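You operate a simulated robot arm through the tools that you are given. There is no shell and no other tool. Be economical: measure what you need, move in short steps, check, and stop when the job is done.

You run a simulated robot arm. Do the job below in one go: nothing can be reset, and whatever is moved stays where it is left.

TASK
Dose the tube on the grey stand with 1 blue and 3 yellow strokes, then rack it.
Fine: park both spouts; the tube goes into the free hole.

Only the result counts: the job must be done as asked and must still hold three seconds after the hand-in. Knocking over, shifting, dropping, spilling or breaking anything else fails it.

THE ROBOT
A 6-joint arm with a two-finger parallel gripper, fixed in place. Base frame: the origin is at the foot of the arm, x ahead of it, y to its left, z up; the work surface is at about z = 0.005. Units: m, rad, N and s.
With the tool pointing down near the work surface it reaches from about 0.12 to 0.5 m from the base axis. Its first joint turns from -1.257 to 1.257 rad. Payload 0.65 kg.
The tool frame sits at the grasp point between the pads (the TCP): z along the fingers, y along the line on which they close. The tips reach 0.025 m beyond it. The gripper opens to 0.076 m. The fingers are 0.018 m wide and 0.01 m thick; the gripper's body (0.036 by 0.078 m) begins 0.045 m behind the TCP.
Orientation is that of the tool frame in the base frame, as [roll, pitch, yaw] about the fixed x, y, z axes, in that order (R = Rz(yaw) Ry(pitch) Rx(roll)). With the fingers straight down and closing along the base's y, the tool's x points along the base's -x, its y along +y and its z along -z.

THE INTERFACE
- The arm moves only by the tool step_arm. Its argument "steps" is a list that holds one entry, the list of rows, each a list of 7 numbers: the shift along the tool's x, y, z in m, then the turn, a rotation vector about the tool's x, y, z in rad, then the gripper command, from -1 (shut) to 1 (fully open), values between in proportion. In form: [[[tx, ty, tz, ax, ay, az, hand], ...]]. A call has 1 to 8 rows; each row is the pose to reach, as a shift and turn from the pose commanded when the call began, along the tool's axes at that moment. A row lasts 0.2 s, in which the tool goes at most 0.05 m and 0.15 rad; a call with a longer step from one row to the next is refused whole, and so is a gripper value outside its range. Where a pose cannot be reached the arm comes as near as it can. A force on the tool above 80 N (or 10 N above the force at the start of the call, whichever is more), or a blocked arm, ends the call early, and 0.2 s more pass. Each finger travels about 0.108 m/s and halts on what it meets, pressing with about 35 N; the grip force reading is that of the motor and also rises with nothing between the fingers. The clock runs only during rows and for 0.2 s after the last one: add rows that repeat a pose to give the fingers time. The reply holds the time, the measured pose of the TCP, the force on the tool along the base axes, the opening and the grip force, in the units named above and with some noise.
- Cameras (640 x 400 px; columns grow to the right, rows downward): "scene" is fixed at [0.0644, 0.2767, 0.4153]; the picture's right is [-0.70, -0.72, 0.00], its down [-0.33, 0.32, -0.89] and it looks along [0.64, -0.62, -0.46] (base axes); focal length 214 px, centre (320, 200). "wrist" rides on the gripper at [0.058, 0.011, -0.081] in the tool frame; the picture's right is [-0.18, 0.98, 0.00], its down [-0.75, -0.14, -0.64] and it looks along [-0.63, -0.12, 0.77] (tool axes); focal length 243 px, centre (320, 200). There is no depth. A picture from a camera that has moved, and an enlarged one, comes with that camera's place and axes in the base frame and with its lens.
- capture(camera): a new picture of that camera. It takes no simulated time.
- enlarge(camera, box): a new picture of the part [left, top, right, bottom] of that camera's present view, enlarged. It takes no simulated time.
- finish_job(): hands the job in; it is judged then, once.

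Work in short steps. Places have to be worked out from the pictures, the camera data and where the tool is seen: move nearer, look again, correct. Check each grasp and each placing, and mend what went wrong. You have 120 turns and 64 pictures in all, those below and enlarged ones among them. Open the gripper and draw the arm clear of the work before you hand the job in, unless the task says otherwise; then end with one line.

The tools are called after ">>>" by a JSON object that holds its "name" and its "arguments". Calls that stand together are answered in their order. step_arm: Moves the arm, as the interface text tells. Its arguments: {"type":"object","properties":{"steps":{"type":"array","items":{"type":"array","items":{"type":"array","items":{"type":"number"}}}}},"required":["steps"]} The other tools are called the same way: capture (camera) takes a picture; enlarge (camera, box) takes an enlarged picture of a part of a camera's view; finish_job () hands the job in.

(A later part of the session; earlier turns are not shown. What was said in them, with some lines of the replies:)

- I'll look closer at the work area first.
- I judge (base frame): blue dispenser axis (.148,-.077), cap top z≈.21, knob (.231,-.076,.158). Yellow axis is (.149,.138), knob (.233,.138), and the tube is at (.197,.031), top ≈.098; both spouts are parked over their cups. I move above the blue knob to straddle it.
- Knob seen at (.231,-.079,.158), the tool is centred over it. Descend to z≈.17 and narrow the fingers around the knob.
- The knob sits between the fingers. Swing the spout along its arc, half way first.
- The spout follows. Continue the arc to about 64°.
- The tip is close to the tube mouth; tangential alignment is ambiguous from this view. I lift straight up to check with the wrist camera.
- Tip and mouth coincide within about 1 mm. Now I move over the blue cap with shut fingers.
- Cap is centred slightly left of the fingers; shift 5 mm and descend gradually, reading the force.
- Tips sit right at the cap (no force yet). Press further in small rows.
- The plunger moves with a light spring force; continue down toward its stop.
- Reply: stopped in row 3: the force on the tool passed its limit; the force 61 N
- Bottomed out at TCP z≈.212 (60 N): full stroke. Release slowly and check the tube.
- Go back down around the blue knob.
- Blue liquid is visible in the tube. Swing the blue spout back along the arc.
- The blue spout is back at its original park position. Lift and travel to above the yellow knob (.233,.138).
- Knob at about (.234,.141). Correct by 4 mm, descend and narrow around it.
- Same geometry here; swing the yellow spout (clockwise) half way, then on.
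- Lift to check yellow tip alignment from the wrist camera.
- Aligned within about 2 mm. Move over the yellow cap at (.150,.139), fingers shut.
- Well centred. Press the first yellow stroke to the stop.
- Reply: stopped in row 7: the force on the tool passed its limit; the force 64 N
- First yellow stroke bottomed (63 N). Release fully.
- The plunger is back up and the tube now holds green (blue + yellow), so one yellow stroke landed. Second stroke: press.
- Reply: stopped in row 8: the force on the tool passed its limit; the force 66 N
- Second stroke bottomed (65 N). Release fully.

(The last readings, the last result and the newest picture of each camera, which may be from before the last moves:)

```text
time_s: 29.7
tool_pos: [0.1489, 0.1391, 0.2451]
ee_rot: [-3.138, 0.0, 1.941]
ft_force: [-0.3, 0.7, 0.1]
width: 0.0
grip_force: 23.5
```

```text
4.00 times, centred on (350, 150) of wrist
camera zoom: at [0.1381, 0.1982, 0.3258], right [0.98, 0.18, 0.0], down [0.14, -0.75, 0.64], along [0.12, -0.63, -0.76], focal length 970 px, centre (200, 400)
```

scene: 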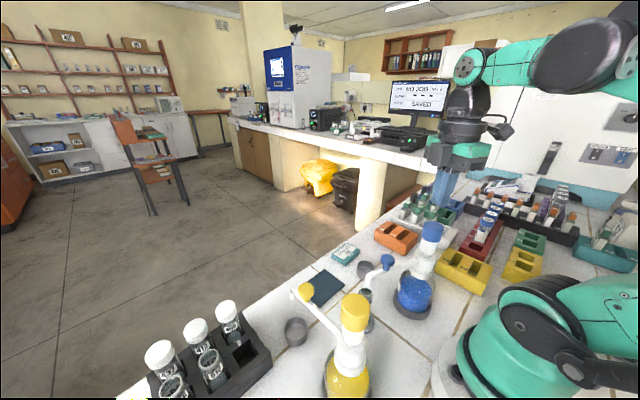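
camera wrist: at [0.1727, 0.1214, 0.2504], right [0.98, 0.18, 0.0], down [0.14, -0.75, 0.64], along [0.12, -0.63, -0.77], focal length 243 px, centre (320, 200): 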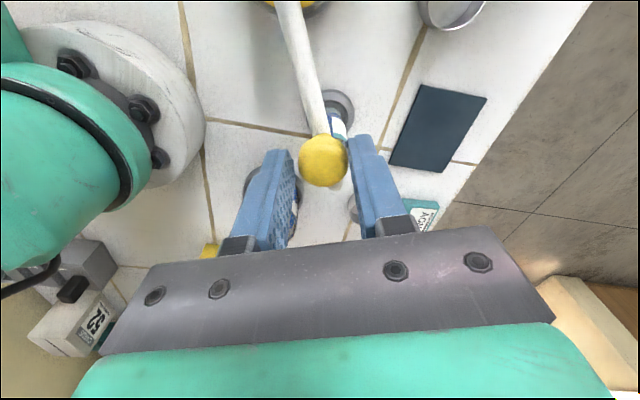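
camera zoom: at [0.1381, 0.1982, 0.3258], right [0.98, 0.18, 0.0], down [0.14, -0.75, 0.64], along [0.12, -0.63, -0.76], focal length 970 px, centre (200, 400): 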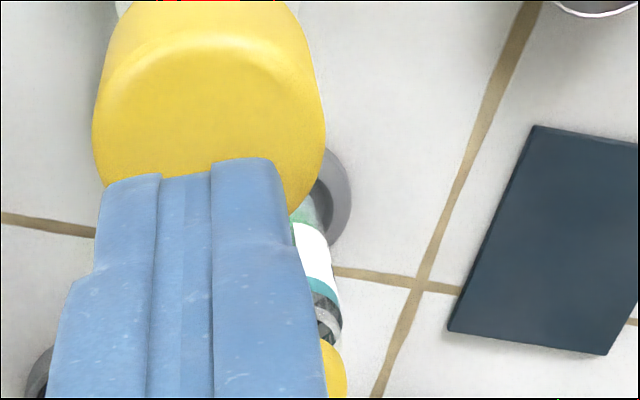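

Plunger is up again. Third and last yellow stroke.

>>> {"name": "step_arm", "arguments": {"steps": [[[0, 0, 0.01, 0, 0, 0, -1], [0, 0, 0.017, 0, 0, 0, -1], [0, 0, 0.023, 0, 0, 0, -1], [0, 0, 0.028, 0, 0, 0, -1], [0, 0, 0.032, 0, 0, 0, -1], [0, 0, 0.035, 0, 0, 0, -1], [0, 0, 0.038, 0, 0, 0, -1], [0, 0, 0.041, 0, 0, 0, -1]]]}}

```text
time_s: 31.4
tool_pos: [0.1488, 0.1382, 0.2115]
ee_rot: [-3.137, 0.0, 1.94]
ft_force: [-3.4, -1.2, 64.8]
width: 0.0
grip_force: 23.7
stopped in row 8: the force on the tool passed its limit (the readings are from after the stop); the commanded pose is now the measured one
```

Third stroke bottomed. Release, rise and return above the yellow knob, opening the fingers.

>>> {"name": "step_arm", "arguments": {"steps": [[[0, 0, -0.008, 0, 0, 0, -1], [0, 0, -0.018, 0, 0, 0, -1], [0, 0, -0.035, 0, 0, 0, -1], [0, 0, -0.06, 0, 0, 0, -1], [-0.042, 0.002, -0.06, 0, 0, 0, 0.05], [-0.083, 0.005, -0.06, 0, 0, 0, 0.05], [-0.083, 0.005, -0.06, 0, 0, 0, 0.05]]]}}

>>> {"name": "capture", "arguments": {"camera": "wrist"}}

```text
time_s: 33.0
tool_pos: [0.1851, 0.0645, 0.2701]
ee_rot: [-3.137, -0.002, 1.941]
ft_force: [-0.4, 0.3, -0.1]
width: 0.0399
grip_force: 0.1
```

```text
19 pictures are left
camera wrist: at [0.1725, 0.1229, 0.35], right [0.98, 0.18, 0.0], down [0.14, -0.75, 0.64], along [0.12, -0.63, -0.76], focal length 243 px, centre (320, 200)
```

wrist: 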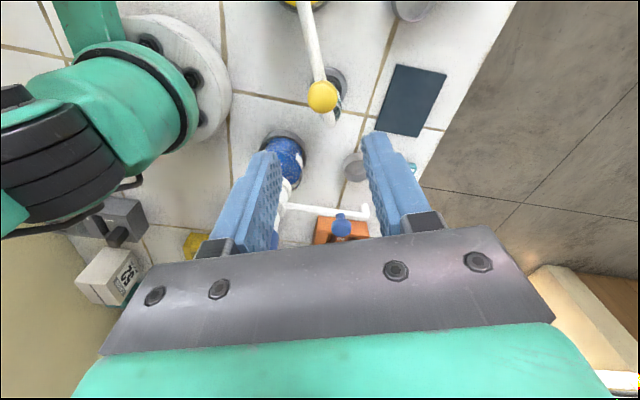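

Knob centred. Lower around it and swing the yellow spout back half way.

>>> {"name": "step_arm", "arguments": {"steps": [[[0, 0.0, 0.04, 0, 0, 0, 0.05], [0, 0, 0.08, 0, 0, 0, 0.05], [0, 0, 0.1, 0, 0, 0, 0.05], [0, 0, 0.1, 0, 0, 0, -0.3], [0, 0, 0.1, 0, 0, 0, -0.3]]]}}

>>> {"name": "step_arm", "arguments": {"steps": [[[0.0016, 0.0122, 0, 0, 0, -0.149, -0.3], [0.0051, 0.0241, 0, 0, 0, -0.298, -0.3], [0.0103, 0.0353, 0, 0, 0, -0.447, -0.3], [0.017, 0.0457, 0, 0, 0, -0.596, -0.3]]]}}

>>> {"name": "capture", "arguments": {"camera": "wrist"}}

```text
time_s: 34.2
tool_pos: [0.1827, 0.0632, 0.1691]
ee_rot: [-3.137, 0.002, 1.941]
ft_force: [-0.3, 0.4, -0.8]
width: 0.0275
grip_force: 0.1
```

```text
time_s: 35.2
tool_pos: [0.2207, 0.0957, 0.1691]
ee_rot: [-3.136, -0.002, 2.541]
ft_force: [-0.2, -1.1, 0.4]
width: 0.027
grip_force: 0.2
```

```text
18 pictures are left
camera wrist: at [0.1781, 0.1386, 0.2501], right [0.71, 0.71, 0.0], down [0.54, -0.54, 0.64], along [0.45, -0.46, -0.77], focal length 243 px, centre (320, 200)
```

wrist: 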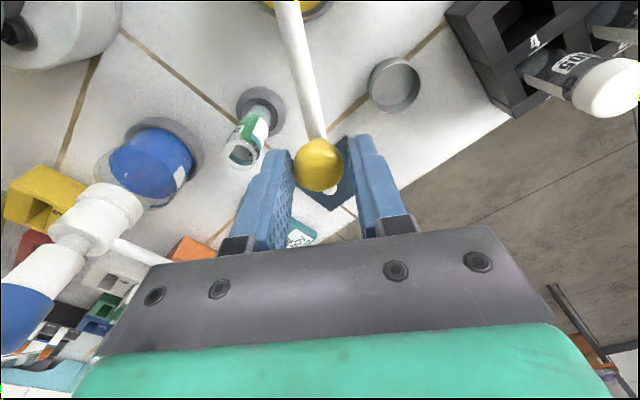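

Following well, green fluid visible in the tube. Complete the swing to the yellow park position.

>>> {"name": "step_arm", "arguments": {"steps": [[[0.0016, 0.0122, 0, 0, 0, -0.149, -0.3], [0.0051, 0.0241, 0, 0, 0, -0.298, -0.3], [0.0103, 0.0353, 0, 0, 0, -0.447, -0.3], [0.017, 0.0457, 0, 0, 0, -0.59, -0.3], [0.017, 0.0457, 0, 0, 0, -0.59, -0.3]]]}}

>>> {"name": "capture", "arguments": {"camera": "wrist"}}

```text
time_s: 36.4
tool_pos: [0.2335, 0.1427, 0.1697]
ee_rot: [-3.138, -0.006, 3.127]
ft_force: [-1.7, -3.0, 0.0]
width: 0.0298
grip_force: 2.2
```

```text
17 pictures are left
camera wrist: at [0.1743, 0.1559, 0.25], right [0.2, 0.98, 0.0], down [0.75, -0.15, 0.64], along [0.63, -0.13, -0.77], focal length 243 px, centre (320, 200)
```

wrist: 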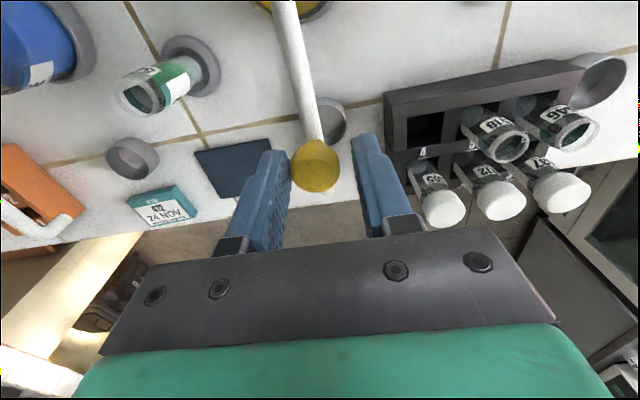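

The yellow spout is parked against its stop (knob back where it started). Lift and move above the tube at (.196,.031).

>>> {"name": "step_arm", "arguments": {"steps": [[[0, 0, -0.045, 0, 0, 0, 0.3], [0, 0, -0.09, 0, 0, 0, 0.3], [0.012, -0.037, -0.09, 0, 0, 0, 0.3], [0.024, -0.075, -0.09, 0, 0, 0, 0.3], [0.0375, -0.112, -0.08, 0, 0, 0, 0.3], [0.0375, -0.112, -0.06, 0, 0, 0, 0.3], [0.0375, -0.112, -0.04, 0, 0, 0, 0.3], [0.0375, -0.112, -0.04, 0, 0, 0, 0.3]]]}}

>>> {"name": "capture", "arguments": {"camera": "wrist"}}

```text
time_s: 38.2
tool_pos: [0.1937, 0.0323, 0.209]
ee_rot: [-3.14, -0.005, 3.128]
ft_force: [-0.2, -0.1, 0.5]
width: 0.0495
grip_force: 0.1
```

```text
16 pictures are left
camera wrist: at [0.1347, 0.0445, 0.2901], right [0.2, 0.98, 0.0], down [0.75, -0.15, 0.64], along [0.63, -0.13, -0.77], focal length 243 px, centre (320, 200)
```

wrist: 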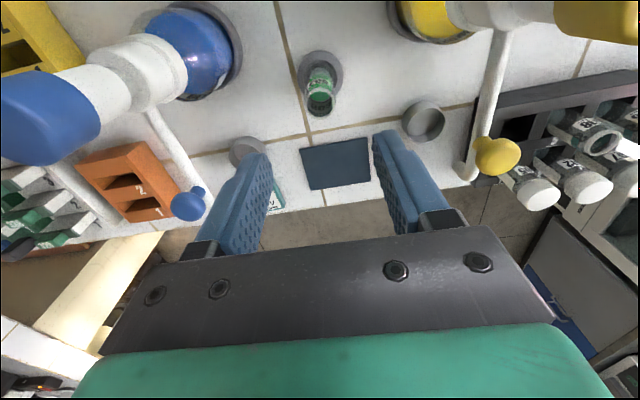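

Tube mouth at (.195,.0325): aligned. Descend to z≈.082 with fingers astride.

>>> {"name": "step_arm", "arguments": {"steps": [[[-0.0015, 0, 0.04, 0, 0, 0, 0.3], [-0.0015, 0, 0.08, 0, 0, 0, 0.3], [-0.0015, 0, 0.1, 0, 0, 0, 0.3], [-0.0015, 0, 0.115, 0, 0, 0, 0.3], [-0.0015, 0, 0.127, 0, 0, 0, 0.3], [-0.0015, 0, 0.127, 0, 0, 0, 0.3]]]}}

>>> {"name": "enlarge", "arguments": {"camera": "scene", "box": [310, 220, 430, 340]}}

>>> {"name": "capture", "arguments": {"camera": "wrist"}}

```text
time_s: 39.6
tool_pos: [0.1942, 0.0321, 0.0832]
ee_rot: [-3.138, -0.005, 3.124]
ft_force: [0.3, -0.4, -0.2]
width: 0.0492
grip_force: 0.1
```

```text
3.33 times, centred on (370, 280) of scene
camera zoom: at [0.0644, 0.2767, 0.4153], right [-0.7, -0.72, 0.0], down [-0.33, 0.32, -0.89], along [0.64, -0.62, -0.46], focal length 715 px, centre (153, -67)
```

zoom: 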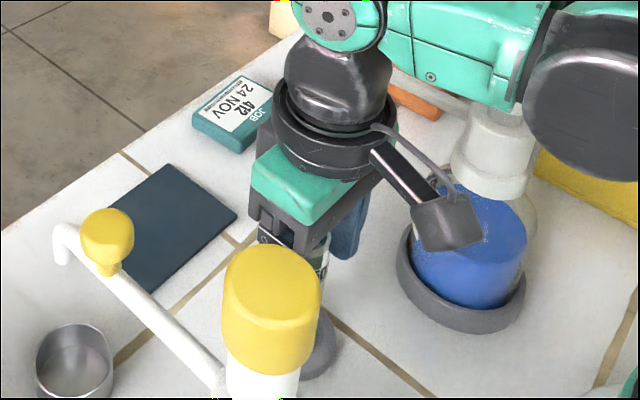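

```text
14 pictures are left
camera wrist: at [0.1363, 0.0442, 0.1628], right [0.2, 0.98, 0.0], down [0.75, -0.15, 0.64], along [0.63, -0.13, -0.77], focal length 243 px, centre (320, 200)
```

wrist: 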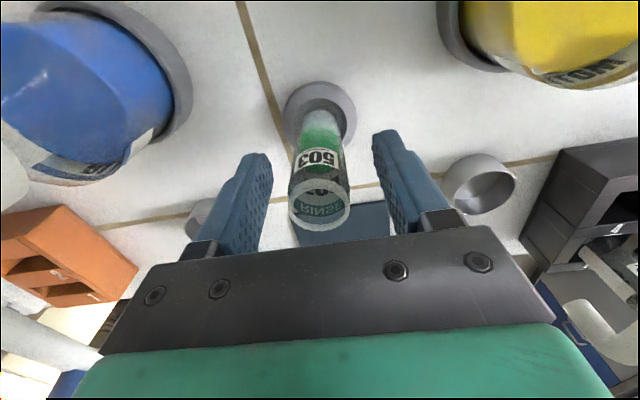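

Tube 503 (green fill) is between the fingers. Close.

>>> {"name": "step_arm", "arguments": {"steps": [[[0, 0, 0, 0, 0, 0, -0.1], [0, 0, 0, 0, 0, 0, -0.5], [0, 0, 0, 0, 0, 0, -0.6], [0, 0, 0, 0, 0, 0, -0.6]]]}}

```text
time_s: 40.6
tool_pos: [0.1951, 0.0318, 0.0824]
ee_rot: [-3.139, -0.005, 3.126]
ft_force: [-0.4, 0.4, -0.8]
width: 0.0243
grip_force: 35.5
```

Gripped (width .0243). Lift straight up to z≈.29, clear of the spouts.

>>> {"name": "step_arm", "arguments": {"steps": [[[0, 0, -0.01, 0, 0, 0, -0.6], [0, 0, -0.03, 0, 0, 0, -0.6], [0, 0, -0.06, 0, 0, 0, -0.6], [0, 0, -0.09, 0, 0, 0, -0.6], [0, 0, -0.12, 0, 0, 0, -0.6], [0, 0, -0.15, 0, 0, 0, -0.6], [0, 0, -0.18, 0, 0, 0, -0.6], [0, 0, -0.205, 0, 0, 0, -0.6]]]}}

>>> {"name": "capture", "arguments": {"camera": "scene"}}

```text
time_s: 42.4
tool_pos: [0.1942, 0.0326, 0.2887]
ee_rot: [-3.14, -0.005, 3.125]
ft_force: [-1.2, 0.0, -0.3]
width: 0.0245
grip_force: 36.0
```

```text
13 pictures are left
```

scene: 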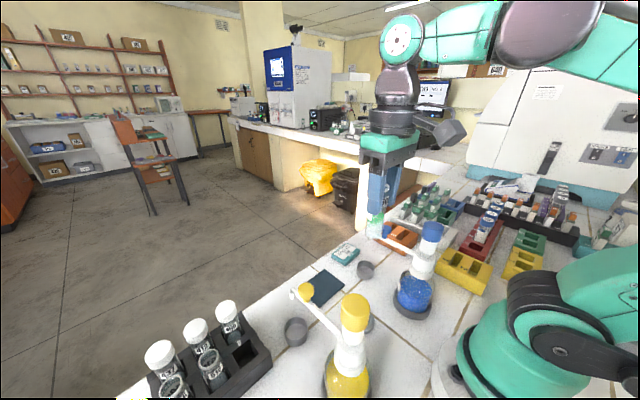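

Held cleanly. Carry over to above the rack's free hole (≈.278,.226).

>>> {"name": "step_arm", "arguments": {"steps": [[[-0.009, 0.022, 0, 0, 0, 0.01, -0.6], [-0.023, 0.055, 0, 0, 0, 0.02, -0.6], [-0.038, 0.09, 0, 0, 0, 0.03, -0.6], [-0.053, 0.125, 0, 0, 0, 0.04, -0.6], [-0.066, 0.158, 0, 0, 0, 0.05, -0.6], [-0.0765, 0.184, 0.01, 0, 0, 0.055, -0.6], [-0.0808, 0.1949, 0.03, 0, 0, 0.055, -0.6], [-0.0808, 0.1949, 0.05, 0, 0, 0.055, -0.6]]]}}

>>> {"name": "capture", "arguments": {"camera": "wrist"}}

>>> {"name": "enlarge", "arguments": {"camera": "scene", "box": [130, 230, 310, 400]}}

```text
time_s: 44.2
tool_pos: [0.2782, 0.2264, 0.2375]
ee_rot: [-3.137, -0.003, 3.071]
ft_force: [-0.2, 0.9, 0.2]
width: 0.0246
grip_force: 34.8
```

```text
12 pictures are left
camera wrist: at [0.2208, 0.2426, 0.3175], right [0.25, 0.97, 0.0], down [0.74, -0.19, 0.64], along [0.62, -0.16, -0.77], focal length 243 px, centre (320, 200)
```

wrist: 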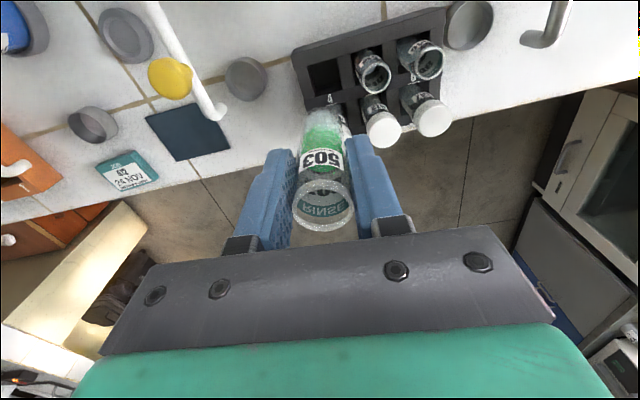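

```text
2.35 times, centred on (220, 315) of scene
camera zoom: at [0.0644, 0.2768, 0.4153], right [-0.7, -0.72, 0.0], down [-0.33, 0.32, -0.89], along [0.64, -0.62, -0.46], focal length 505 px, centre (555, -71)
```

zoom: 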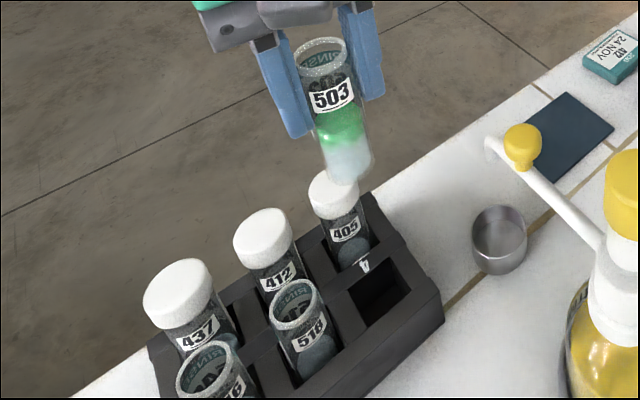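

Refined hole centre ≈(.283,.2315), rack top z≈.044. Shift there and lower so the tube bottom hovers about 2 cm over the rack, then recheck.

>>> {"name": "step_arm", "arguments": {"steps": [[[-0.0046, 0.0059, 0.01, 0, 0, 0, -0.6], [-0.0046, 0.0059, 0.035, 0, 0, 0, -0.6], [-0.0046, 0.0059, 0.06, 0, 0, 0, -0.6], [-0.0046, 0.0059, 0.08, 0, 0, 0, -0.6], [-0.0046, 0.0059, 0.095, 0, 0, 0, -0.6], [-0.0046, 0.0059, 0.095, 0, 0, 0, -0.6]]]}}

>>> {"name": "enlarge", "arguments": {"camera": "scene", "box": [190, 280, 300, 390]}}

>>> {"name": "enlarge", "arguments": {"camera": "wrist", "box": [220, 20, 420, 240]}}

```text
time_s: 45.6
tool_pos: [0.2822, 0.232, 0.1417]
ee_rot: [-3.138, -0.003, 3.071]
ft_force: [1.3, -0.5, -0.3]
width: 0.0244
grip_force: 35.0
```

```text
3.64 times, centred on (245, 335) of scene
camera zoom: at [0.0644, 0.2767, 0.4153], right [-0.7, -0.72, 0.0], down [-0.33, 0.32, -0.89], along [0.64, -0.62, -0.46], focal length 780 px, centre (593, -291)
```

zoom: 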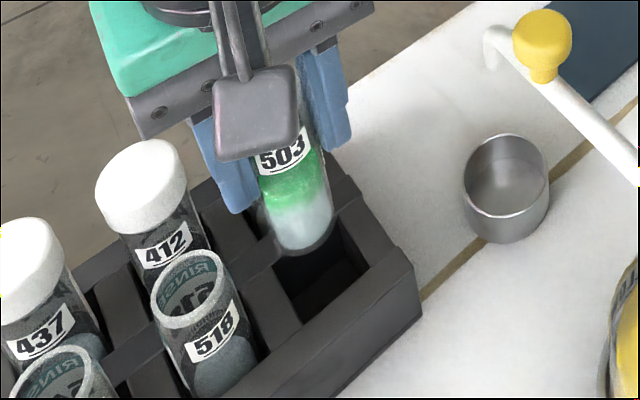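

```text
1.82 times, centred on (320, 130) of wrist
camera zoom: at [0.2252, 0.247, 0.2221], right [0.25, 0.97, 0.0], down [0.74, -0.19, 0.64], along [0.62, -0.16, -0.77], focal length 441 px, centre (320, 327)
```

zoom: 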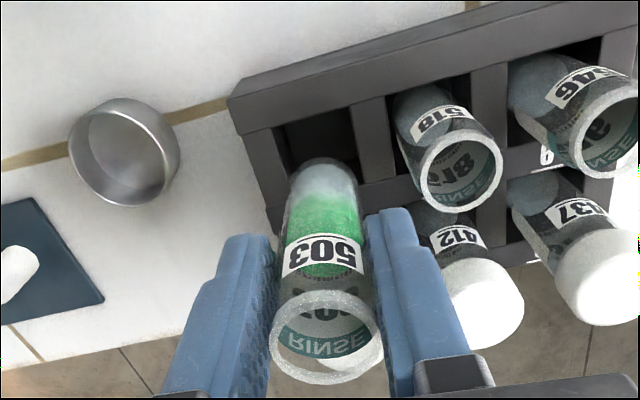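

Both views put the tube axis within about 2 mm of the hole centre. Lower to just above the rim and compare directly.

>>> {"name": "step_arm", "arguments": {"steps": [[[0, 0, 0.01, 0, 0, 0, -0.6], [0, 0, 0.018, 0, 0, 0, -0.6], [0, 0, 0.018, 0, 0, 0, -0.6]]]}}

>>> {"name": "enlarge", "arguments": {"camera": "scene", "box": [215, 315, 275, 375]}}

>>> {"name": "enlarge", "arguments": {"camera": "wrist", "box": [260, 40, 380, 180]}}

```text
time_s: 46.4
tool_pos: [0.2824, 0.2314, 0.1224]
ee_rot: [-3.137, -0.003, 3.072]
ft_force: [-0.2, -0.3, -0.8]
width: 0.0247
grip_force: 35.2
```

```text
6.67 times, centred on (245, 345) of scene
camera zoom: at [0.0644, 0.2767, 0.4153], right [-0.7, -0.72, 0.0], down [-0.33, 0.32, -0.89], along [0.64, -0.62, -0.46], focal length 1430 px, centre (820, -767)
```

zoom: 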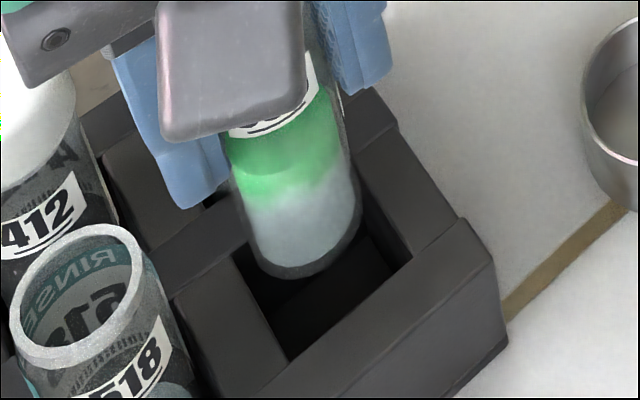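

```text
2.86 times, centred on (320, 110) of wrist
camera zoom: at [0.2252, 0.2465, 0.2039], right [0.25, 0.97, 0.0], down [0.74, -0.19, 0.64], along [0.62, -0.16, -0.77], focal length 693 px, centre (320, 457)
```

zoom: 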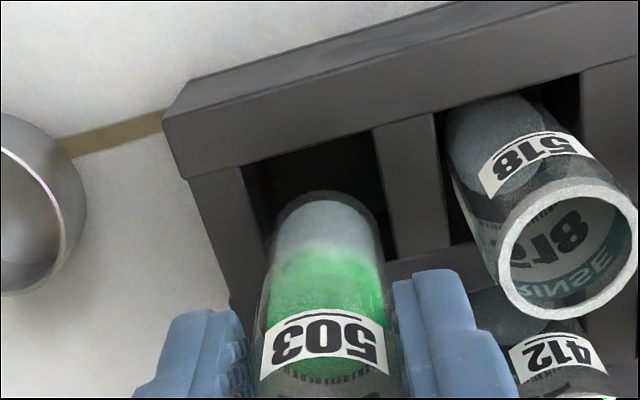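

The tube bottom sits centred in the opening in both views. Insert gently.

>>> {"name": "step_arm", "arguments": {"steps": [[[0, 0, 0.004, 0, 0, 0, -0.6], [0, 0, 0.008, 0, 0, 0, -0.6], [0, 0, 0.012, 0, 0, 0, -0.6], [0, 0, 0.016, 0, 0, 0, -0.6], [0, 0, 0.02, 0, 0, 0, -0.6]]]}}

```text
time_s: 47.6
tool_pos: [0.2821, 0.2308, 0.1042]
ee_rot: [-3.139, -0.006, 3.071]
ft_force: [-4.7, 0.2, 26.9]
width: 0.0244
grip_force: 34.8
```

Force of 27 N already: contact. Look before going on.

>>> {"name": "enlarge", "arguments": {"camera": "scene", "box": [205, 305, 275, 375]}}

>>> {"name": "enlarge", "arguments": {"camera": "wrist", "box": [220, 40, 440, 240]}}

```text
5.71 times, centred on (240, 340) of scene
camera zoom: at [0.0644, 0.2767, 0.4153], right [-0.7, -0.72, 0.0], down [-0.33, 0.32, -0.89], along [0.64, -0.62, -0.46], focal length 1226 px, centre (777, -600)
```

zoom: 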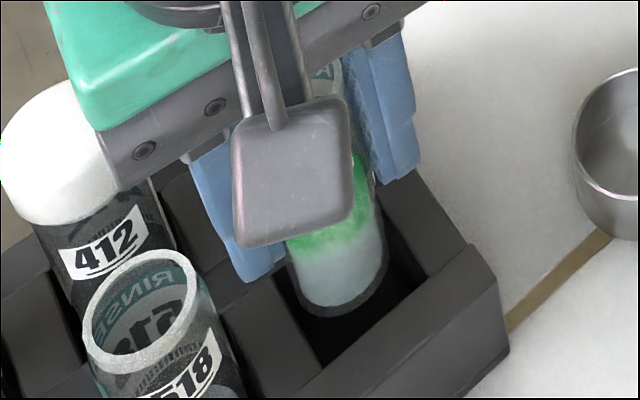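

```text
2.00 times, centred on (330, 140) of wrist
camera zoom: at [0.225, 0.2467, 0.1846], right [0.25, 0.97, 0.0], down [0.74, -0.19, 0.64], along [0.62, -0.16, -0.77], focal length 485 px, centre (300, 320)
```

zoom: 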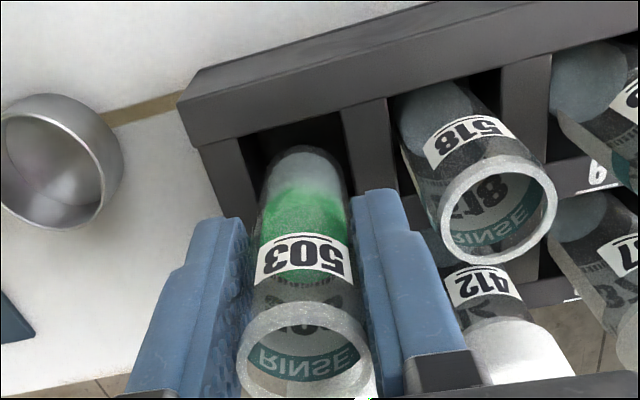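

The tube edge landed on the far (+x) divider and it slipped up ~6 mm in the grip; it needs to go about 3 mm toward the base. Lift a little, shift, and retry softly.

>>> {"name": "step_arm", "arguments": {"steps": [[[0, 0, -0.006, 0, 0, 0, -0.6], [0, 0, -0.01, 0, 0, 0, -0.6], [0.0029, -0.0009, -0.01, 0, 0, 0, -0.6], [0.0029, -0.0009, -0.004, 0, 0, 0, -0.6], [0.0029, -0.0009, 0.0, 0, 0, 0, -0.6]]]}}

>>> {"name": "step_arm", "arguments": {"steps": [[[0, 0, 0.002, 0, 0, 0, -0.6], [0, 0, 0.004, 0, 0, 0, -0.6]]]}}

```text
time_s: 48.8
tool_pos: [0.2796, 0.2296, 0.1042]
ee_rot: [-3.138, -0.003, 3.072]
ft_force: [0.0, 0.9, -0.6]
width: 0.0247
grip_force: 34.5
```

```text
time_s: 49.4
tool_pos: [0.2806, 0.2302, 0.1002]
ee_rot: [-3.137, -0.003, 3.072]
ft_force: [0.0, -0.3, 0.0]
width: 0.0246
grip_force: 35.4
```

No force now at z=.100, below the earlier contact. Continue in small rows.

>>> {"name": "step_arm", "arguments": {"steps": [[[0, 0, 0.003, 0, 0, 0, -0.6], [0, 0, 0.006, 0, 0, 0, -0.6], [0, 0, 0.009, 0, 0, 0, -0.6]]]}}

>>> {"name": "step_arm", "arguments": {"steps": [[[0, 0, 0.002, 0, 0, 0, -0.6], [0, 0, 0.004, 0, 0, 0, -0.6], [0, 0, 0.006, 0, 0, 0, -0.6]]]}}

```text
time_s: 50.2
tool_pos: [0.2799, 0.2298, 0.0907]
ee_rot: [-3.139, -0.003, 3.072]
ft_force: [0.6, 0.4, -0.9]
width: 0.0243
grip_force: 35.1
```

```text
time_s: 51.0
tool_pos: [0.2783, 0.2301, 0.0847]
ee_rot: [-3.139, -0.005, 3.072]
ft_force: [-0.2, 0.0, -0.8]
width: 0.0244
grip_force: 34.9
```

Sliding in freely. Go on in 2 mm rows.

>>> {"name": "step_arm", "arguments": {"steps": [[[0, 0, 0.002, 0, 0, 0, -0.6], [0, 0, 0.004, 0, 0, 0, -0.6], [0, 0, 0.006, 0, 0, 0, -0.6]]]}}

>>> {"name": "enlarge", "arguments": {"camera": "wrist", "box": [200, 0, 460, 250]}}

>>> {"name": "enlarge", "arguments": {"camera": "scene", "box": [140, 270, 300, 400]}}

```text
time_s: 51.8
tool_pos: [0.2798, 0.2299, 0.0778]
ee_rot: [-3.138, -0.003, 3.071]
ft_force: [0.3, 0.0, -2.2]
width: 0.0244
grip_force: 35.1
```

```text
1.60 times, centred on (330, 125) of wrist
camera zoom: at [0.2224, 0.2453, 0.1593], right [0.25, 0.97, 0.0], down [0.74, -0.19, 0.64], along [0.62, -0.16, -0.77], focal length 388 px, centre (304, 320)
```

zoom: 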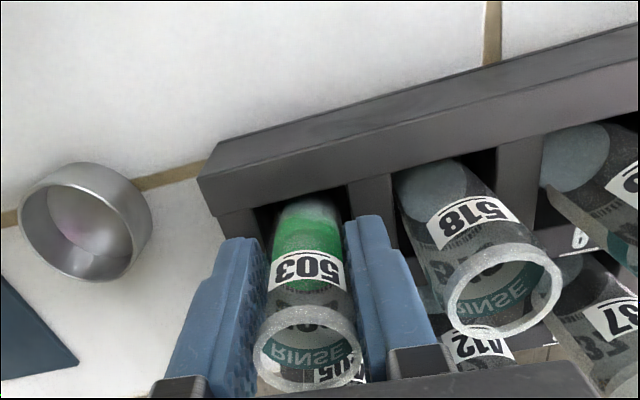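

```text
3.08 times, centred on (220, 335) of scene
camera zoom: at [0.0644, 0.2767, 0.4153], right [-0.7, -0.72, 0.0], down [-0.33, 0.32, -0.89], along [0.64, -0.62, -0.46], focal length 660 px, centre (628, -215)
```

zoom: 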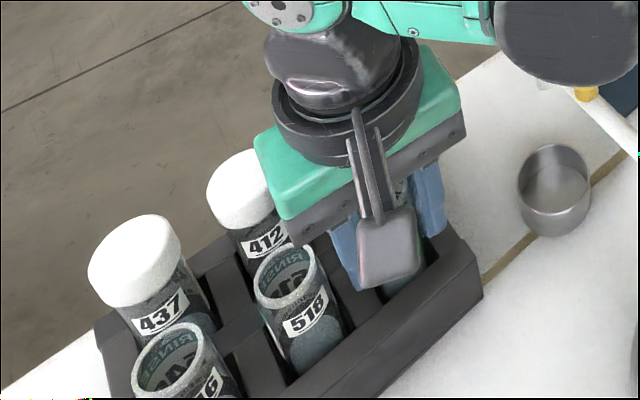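

Still free; a few more mm until floor contact (tips stay above the rim).

>>> {"name": "step_arm", "arguments": {"steps": [[[0, 0, 0.0015, 0, 0, 0, -0.6], [0, 0, 0.003, 0, 0, 0, -0.6], [0, 0, 0.0045, 0, 0, 0, -0.6]]]}}

```text
time_s: 52.6
tool_pos: [0.2808, 0.2297, 0.0749]
ee_rot: [-3.138, -0.003, 3.071]
ft_force: [-0.4, 1.2, -4.0]
width: 0.0245
grip_force: 35.3
```

>>> {"name": "step_arm", "arguments": {"steps": [[[0, 0, 0.001, 0, 0, 0, -0.6], [0, 0, 0.002, 0, 0, 0, -0.6], [0, 0, 0.002, 0, 0, 0, -0.6]]]}}

```text
time_s: 53.4
tool_pos: [0.2808, 0.2288, 0.0722]
ee_rot: [-3.138, -0.004, 3.072]
ft_force: [-0.4, -0.7, -2.7]
width: 0.024
grip_force: 34.6
```

Tips are now just above the rim and the tube bottom should be at most a few mm above the floor. Release with a small opening and look.

>>> {"name": "step_arm", "arguments": {"steps": [[[0, 0, 0, 0, 0, 0, -0.3], [0, 0, 0, 0, 0, 0, -0.15], [0, 0, 0, 0, 0, 0, -0.15]]]}}

>>> {"name": "capture", "arguments": {"camera": "wrist"}}

```text
time_s: 54.2
tool_pos: [0.2792, 0.2294, 0.073]
ee_rot: [-3.138, -0.003, 3.071]
ft_force: [-0.3, 0.2, 0.1]
width: 0.0325
grip_force: 0.1
```

```text
2 pictures are left
camera wrist: at [0.2222, 0.2455, 0.1529], right [0.25, 0.97, 0.0], down [0.74, -0.19, 0.64], along [0.62, -0.16, -0.77], focal length 243 px, centre (320, 200)
```

wrist: 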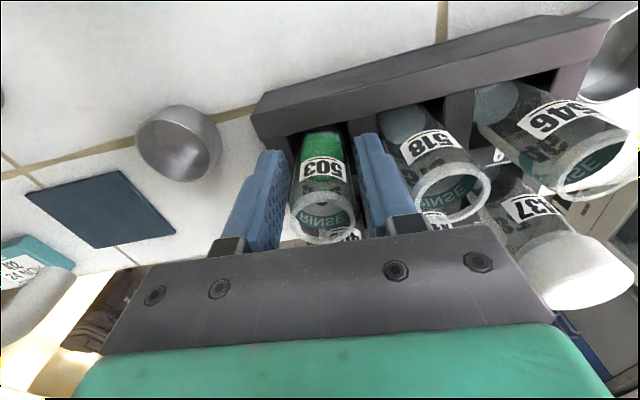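

Released; the tube stands in its hole. Withdraw straight up and check.

>>> {"name": "step_arm", "arguments": {"steps": [[[0, 0, -0.01, 0, 0, 0, -0.15], [0, 0, -0.025, 0, 0, 0, -0.15], [0, 0, -0.045, 0, 0, 0, -0.15], [0, 0, -0.08, 0, 0, 0, -0.15], [0, 0, -0.12, 0, 0, 0, 0.2], [0, 0, -0.16, 0, 0, 0, 0.6], [0, 0, -0.2, 0, 0, 0, 1], [0, 0, -0.23, 0, 0, 0, 1]]]}}

>>> {"name": "step_arm", "arguments": {"steps": [[[0, -0.04, 0, 0, 0, 0, 1], [0, -0.08, 0, 0, 0, 0, 1], [0, -0.12, 0, 0, 0, 0, 1], [0.01, -0.16, 0, 0, 0, 0, 1], [0.02, -0.2, 0, 0, 0, 0, 1], [0.02, -0.23, 0, 0, 0, 0, 1], [0.02, -0.23, 0, 0, 0, 0, 1]]]}}

>>> {"name": "enlarge", "arguments": {"camera": "scene", "box": [140, 210, 460, 400]}}

```text
time_s: 56.0
tool_pos: [0.2809, 0.231, 0.303]
ee_rot: [-3.139, -0.002, 3.071]
ft_force: [0.2, -0.5, 0.1]
width: 0.076
grip_force: 0.1
```

```text
time_s: 57.6
tool_pos: [0.244, 0.0005, 0.3045]
ee_rot: [-3.138, -0.004, 3.071]
ft_force: [0.5, -1.0, -0.2]
width: 0.0764
grip_force: 0.0
```

```text
2.00 times, centred on (300, 305) of scene
camera zoom: at [0.0644, 0.2767, 0.4153], right [-0.7, -0.72, 0.0], down [-0.33, 0.32, -0.89], along [0.64, -0.62, -0.46], focal length 429 px, centre (360, -10)
```

zoom: 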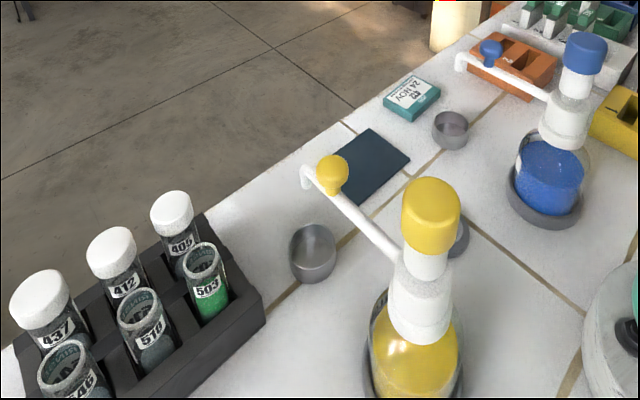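

Tube 503 is seated in the free hole, both knobs match their starting (parked) positions, nothing else moved, and the arm is clear with the gripper open. Handing in.

>>> {"name": "finish_job", "arguments": {}}

```text
The job is handed in.
```

I dosed the tube (503) with 1 blue and 3 yellow strokes, swung both spouts back to their parked positions, and put the tube in the rack's free hole; the job is handed in.
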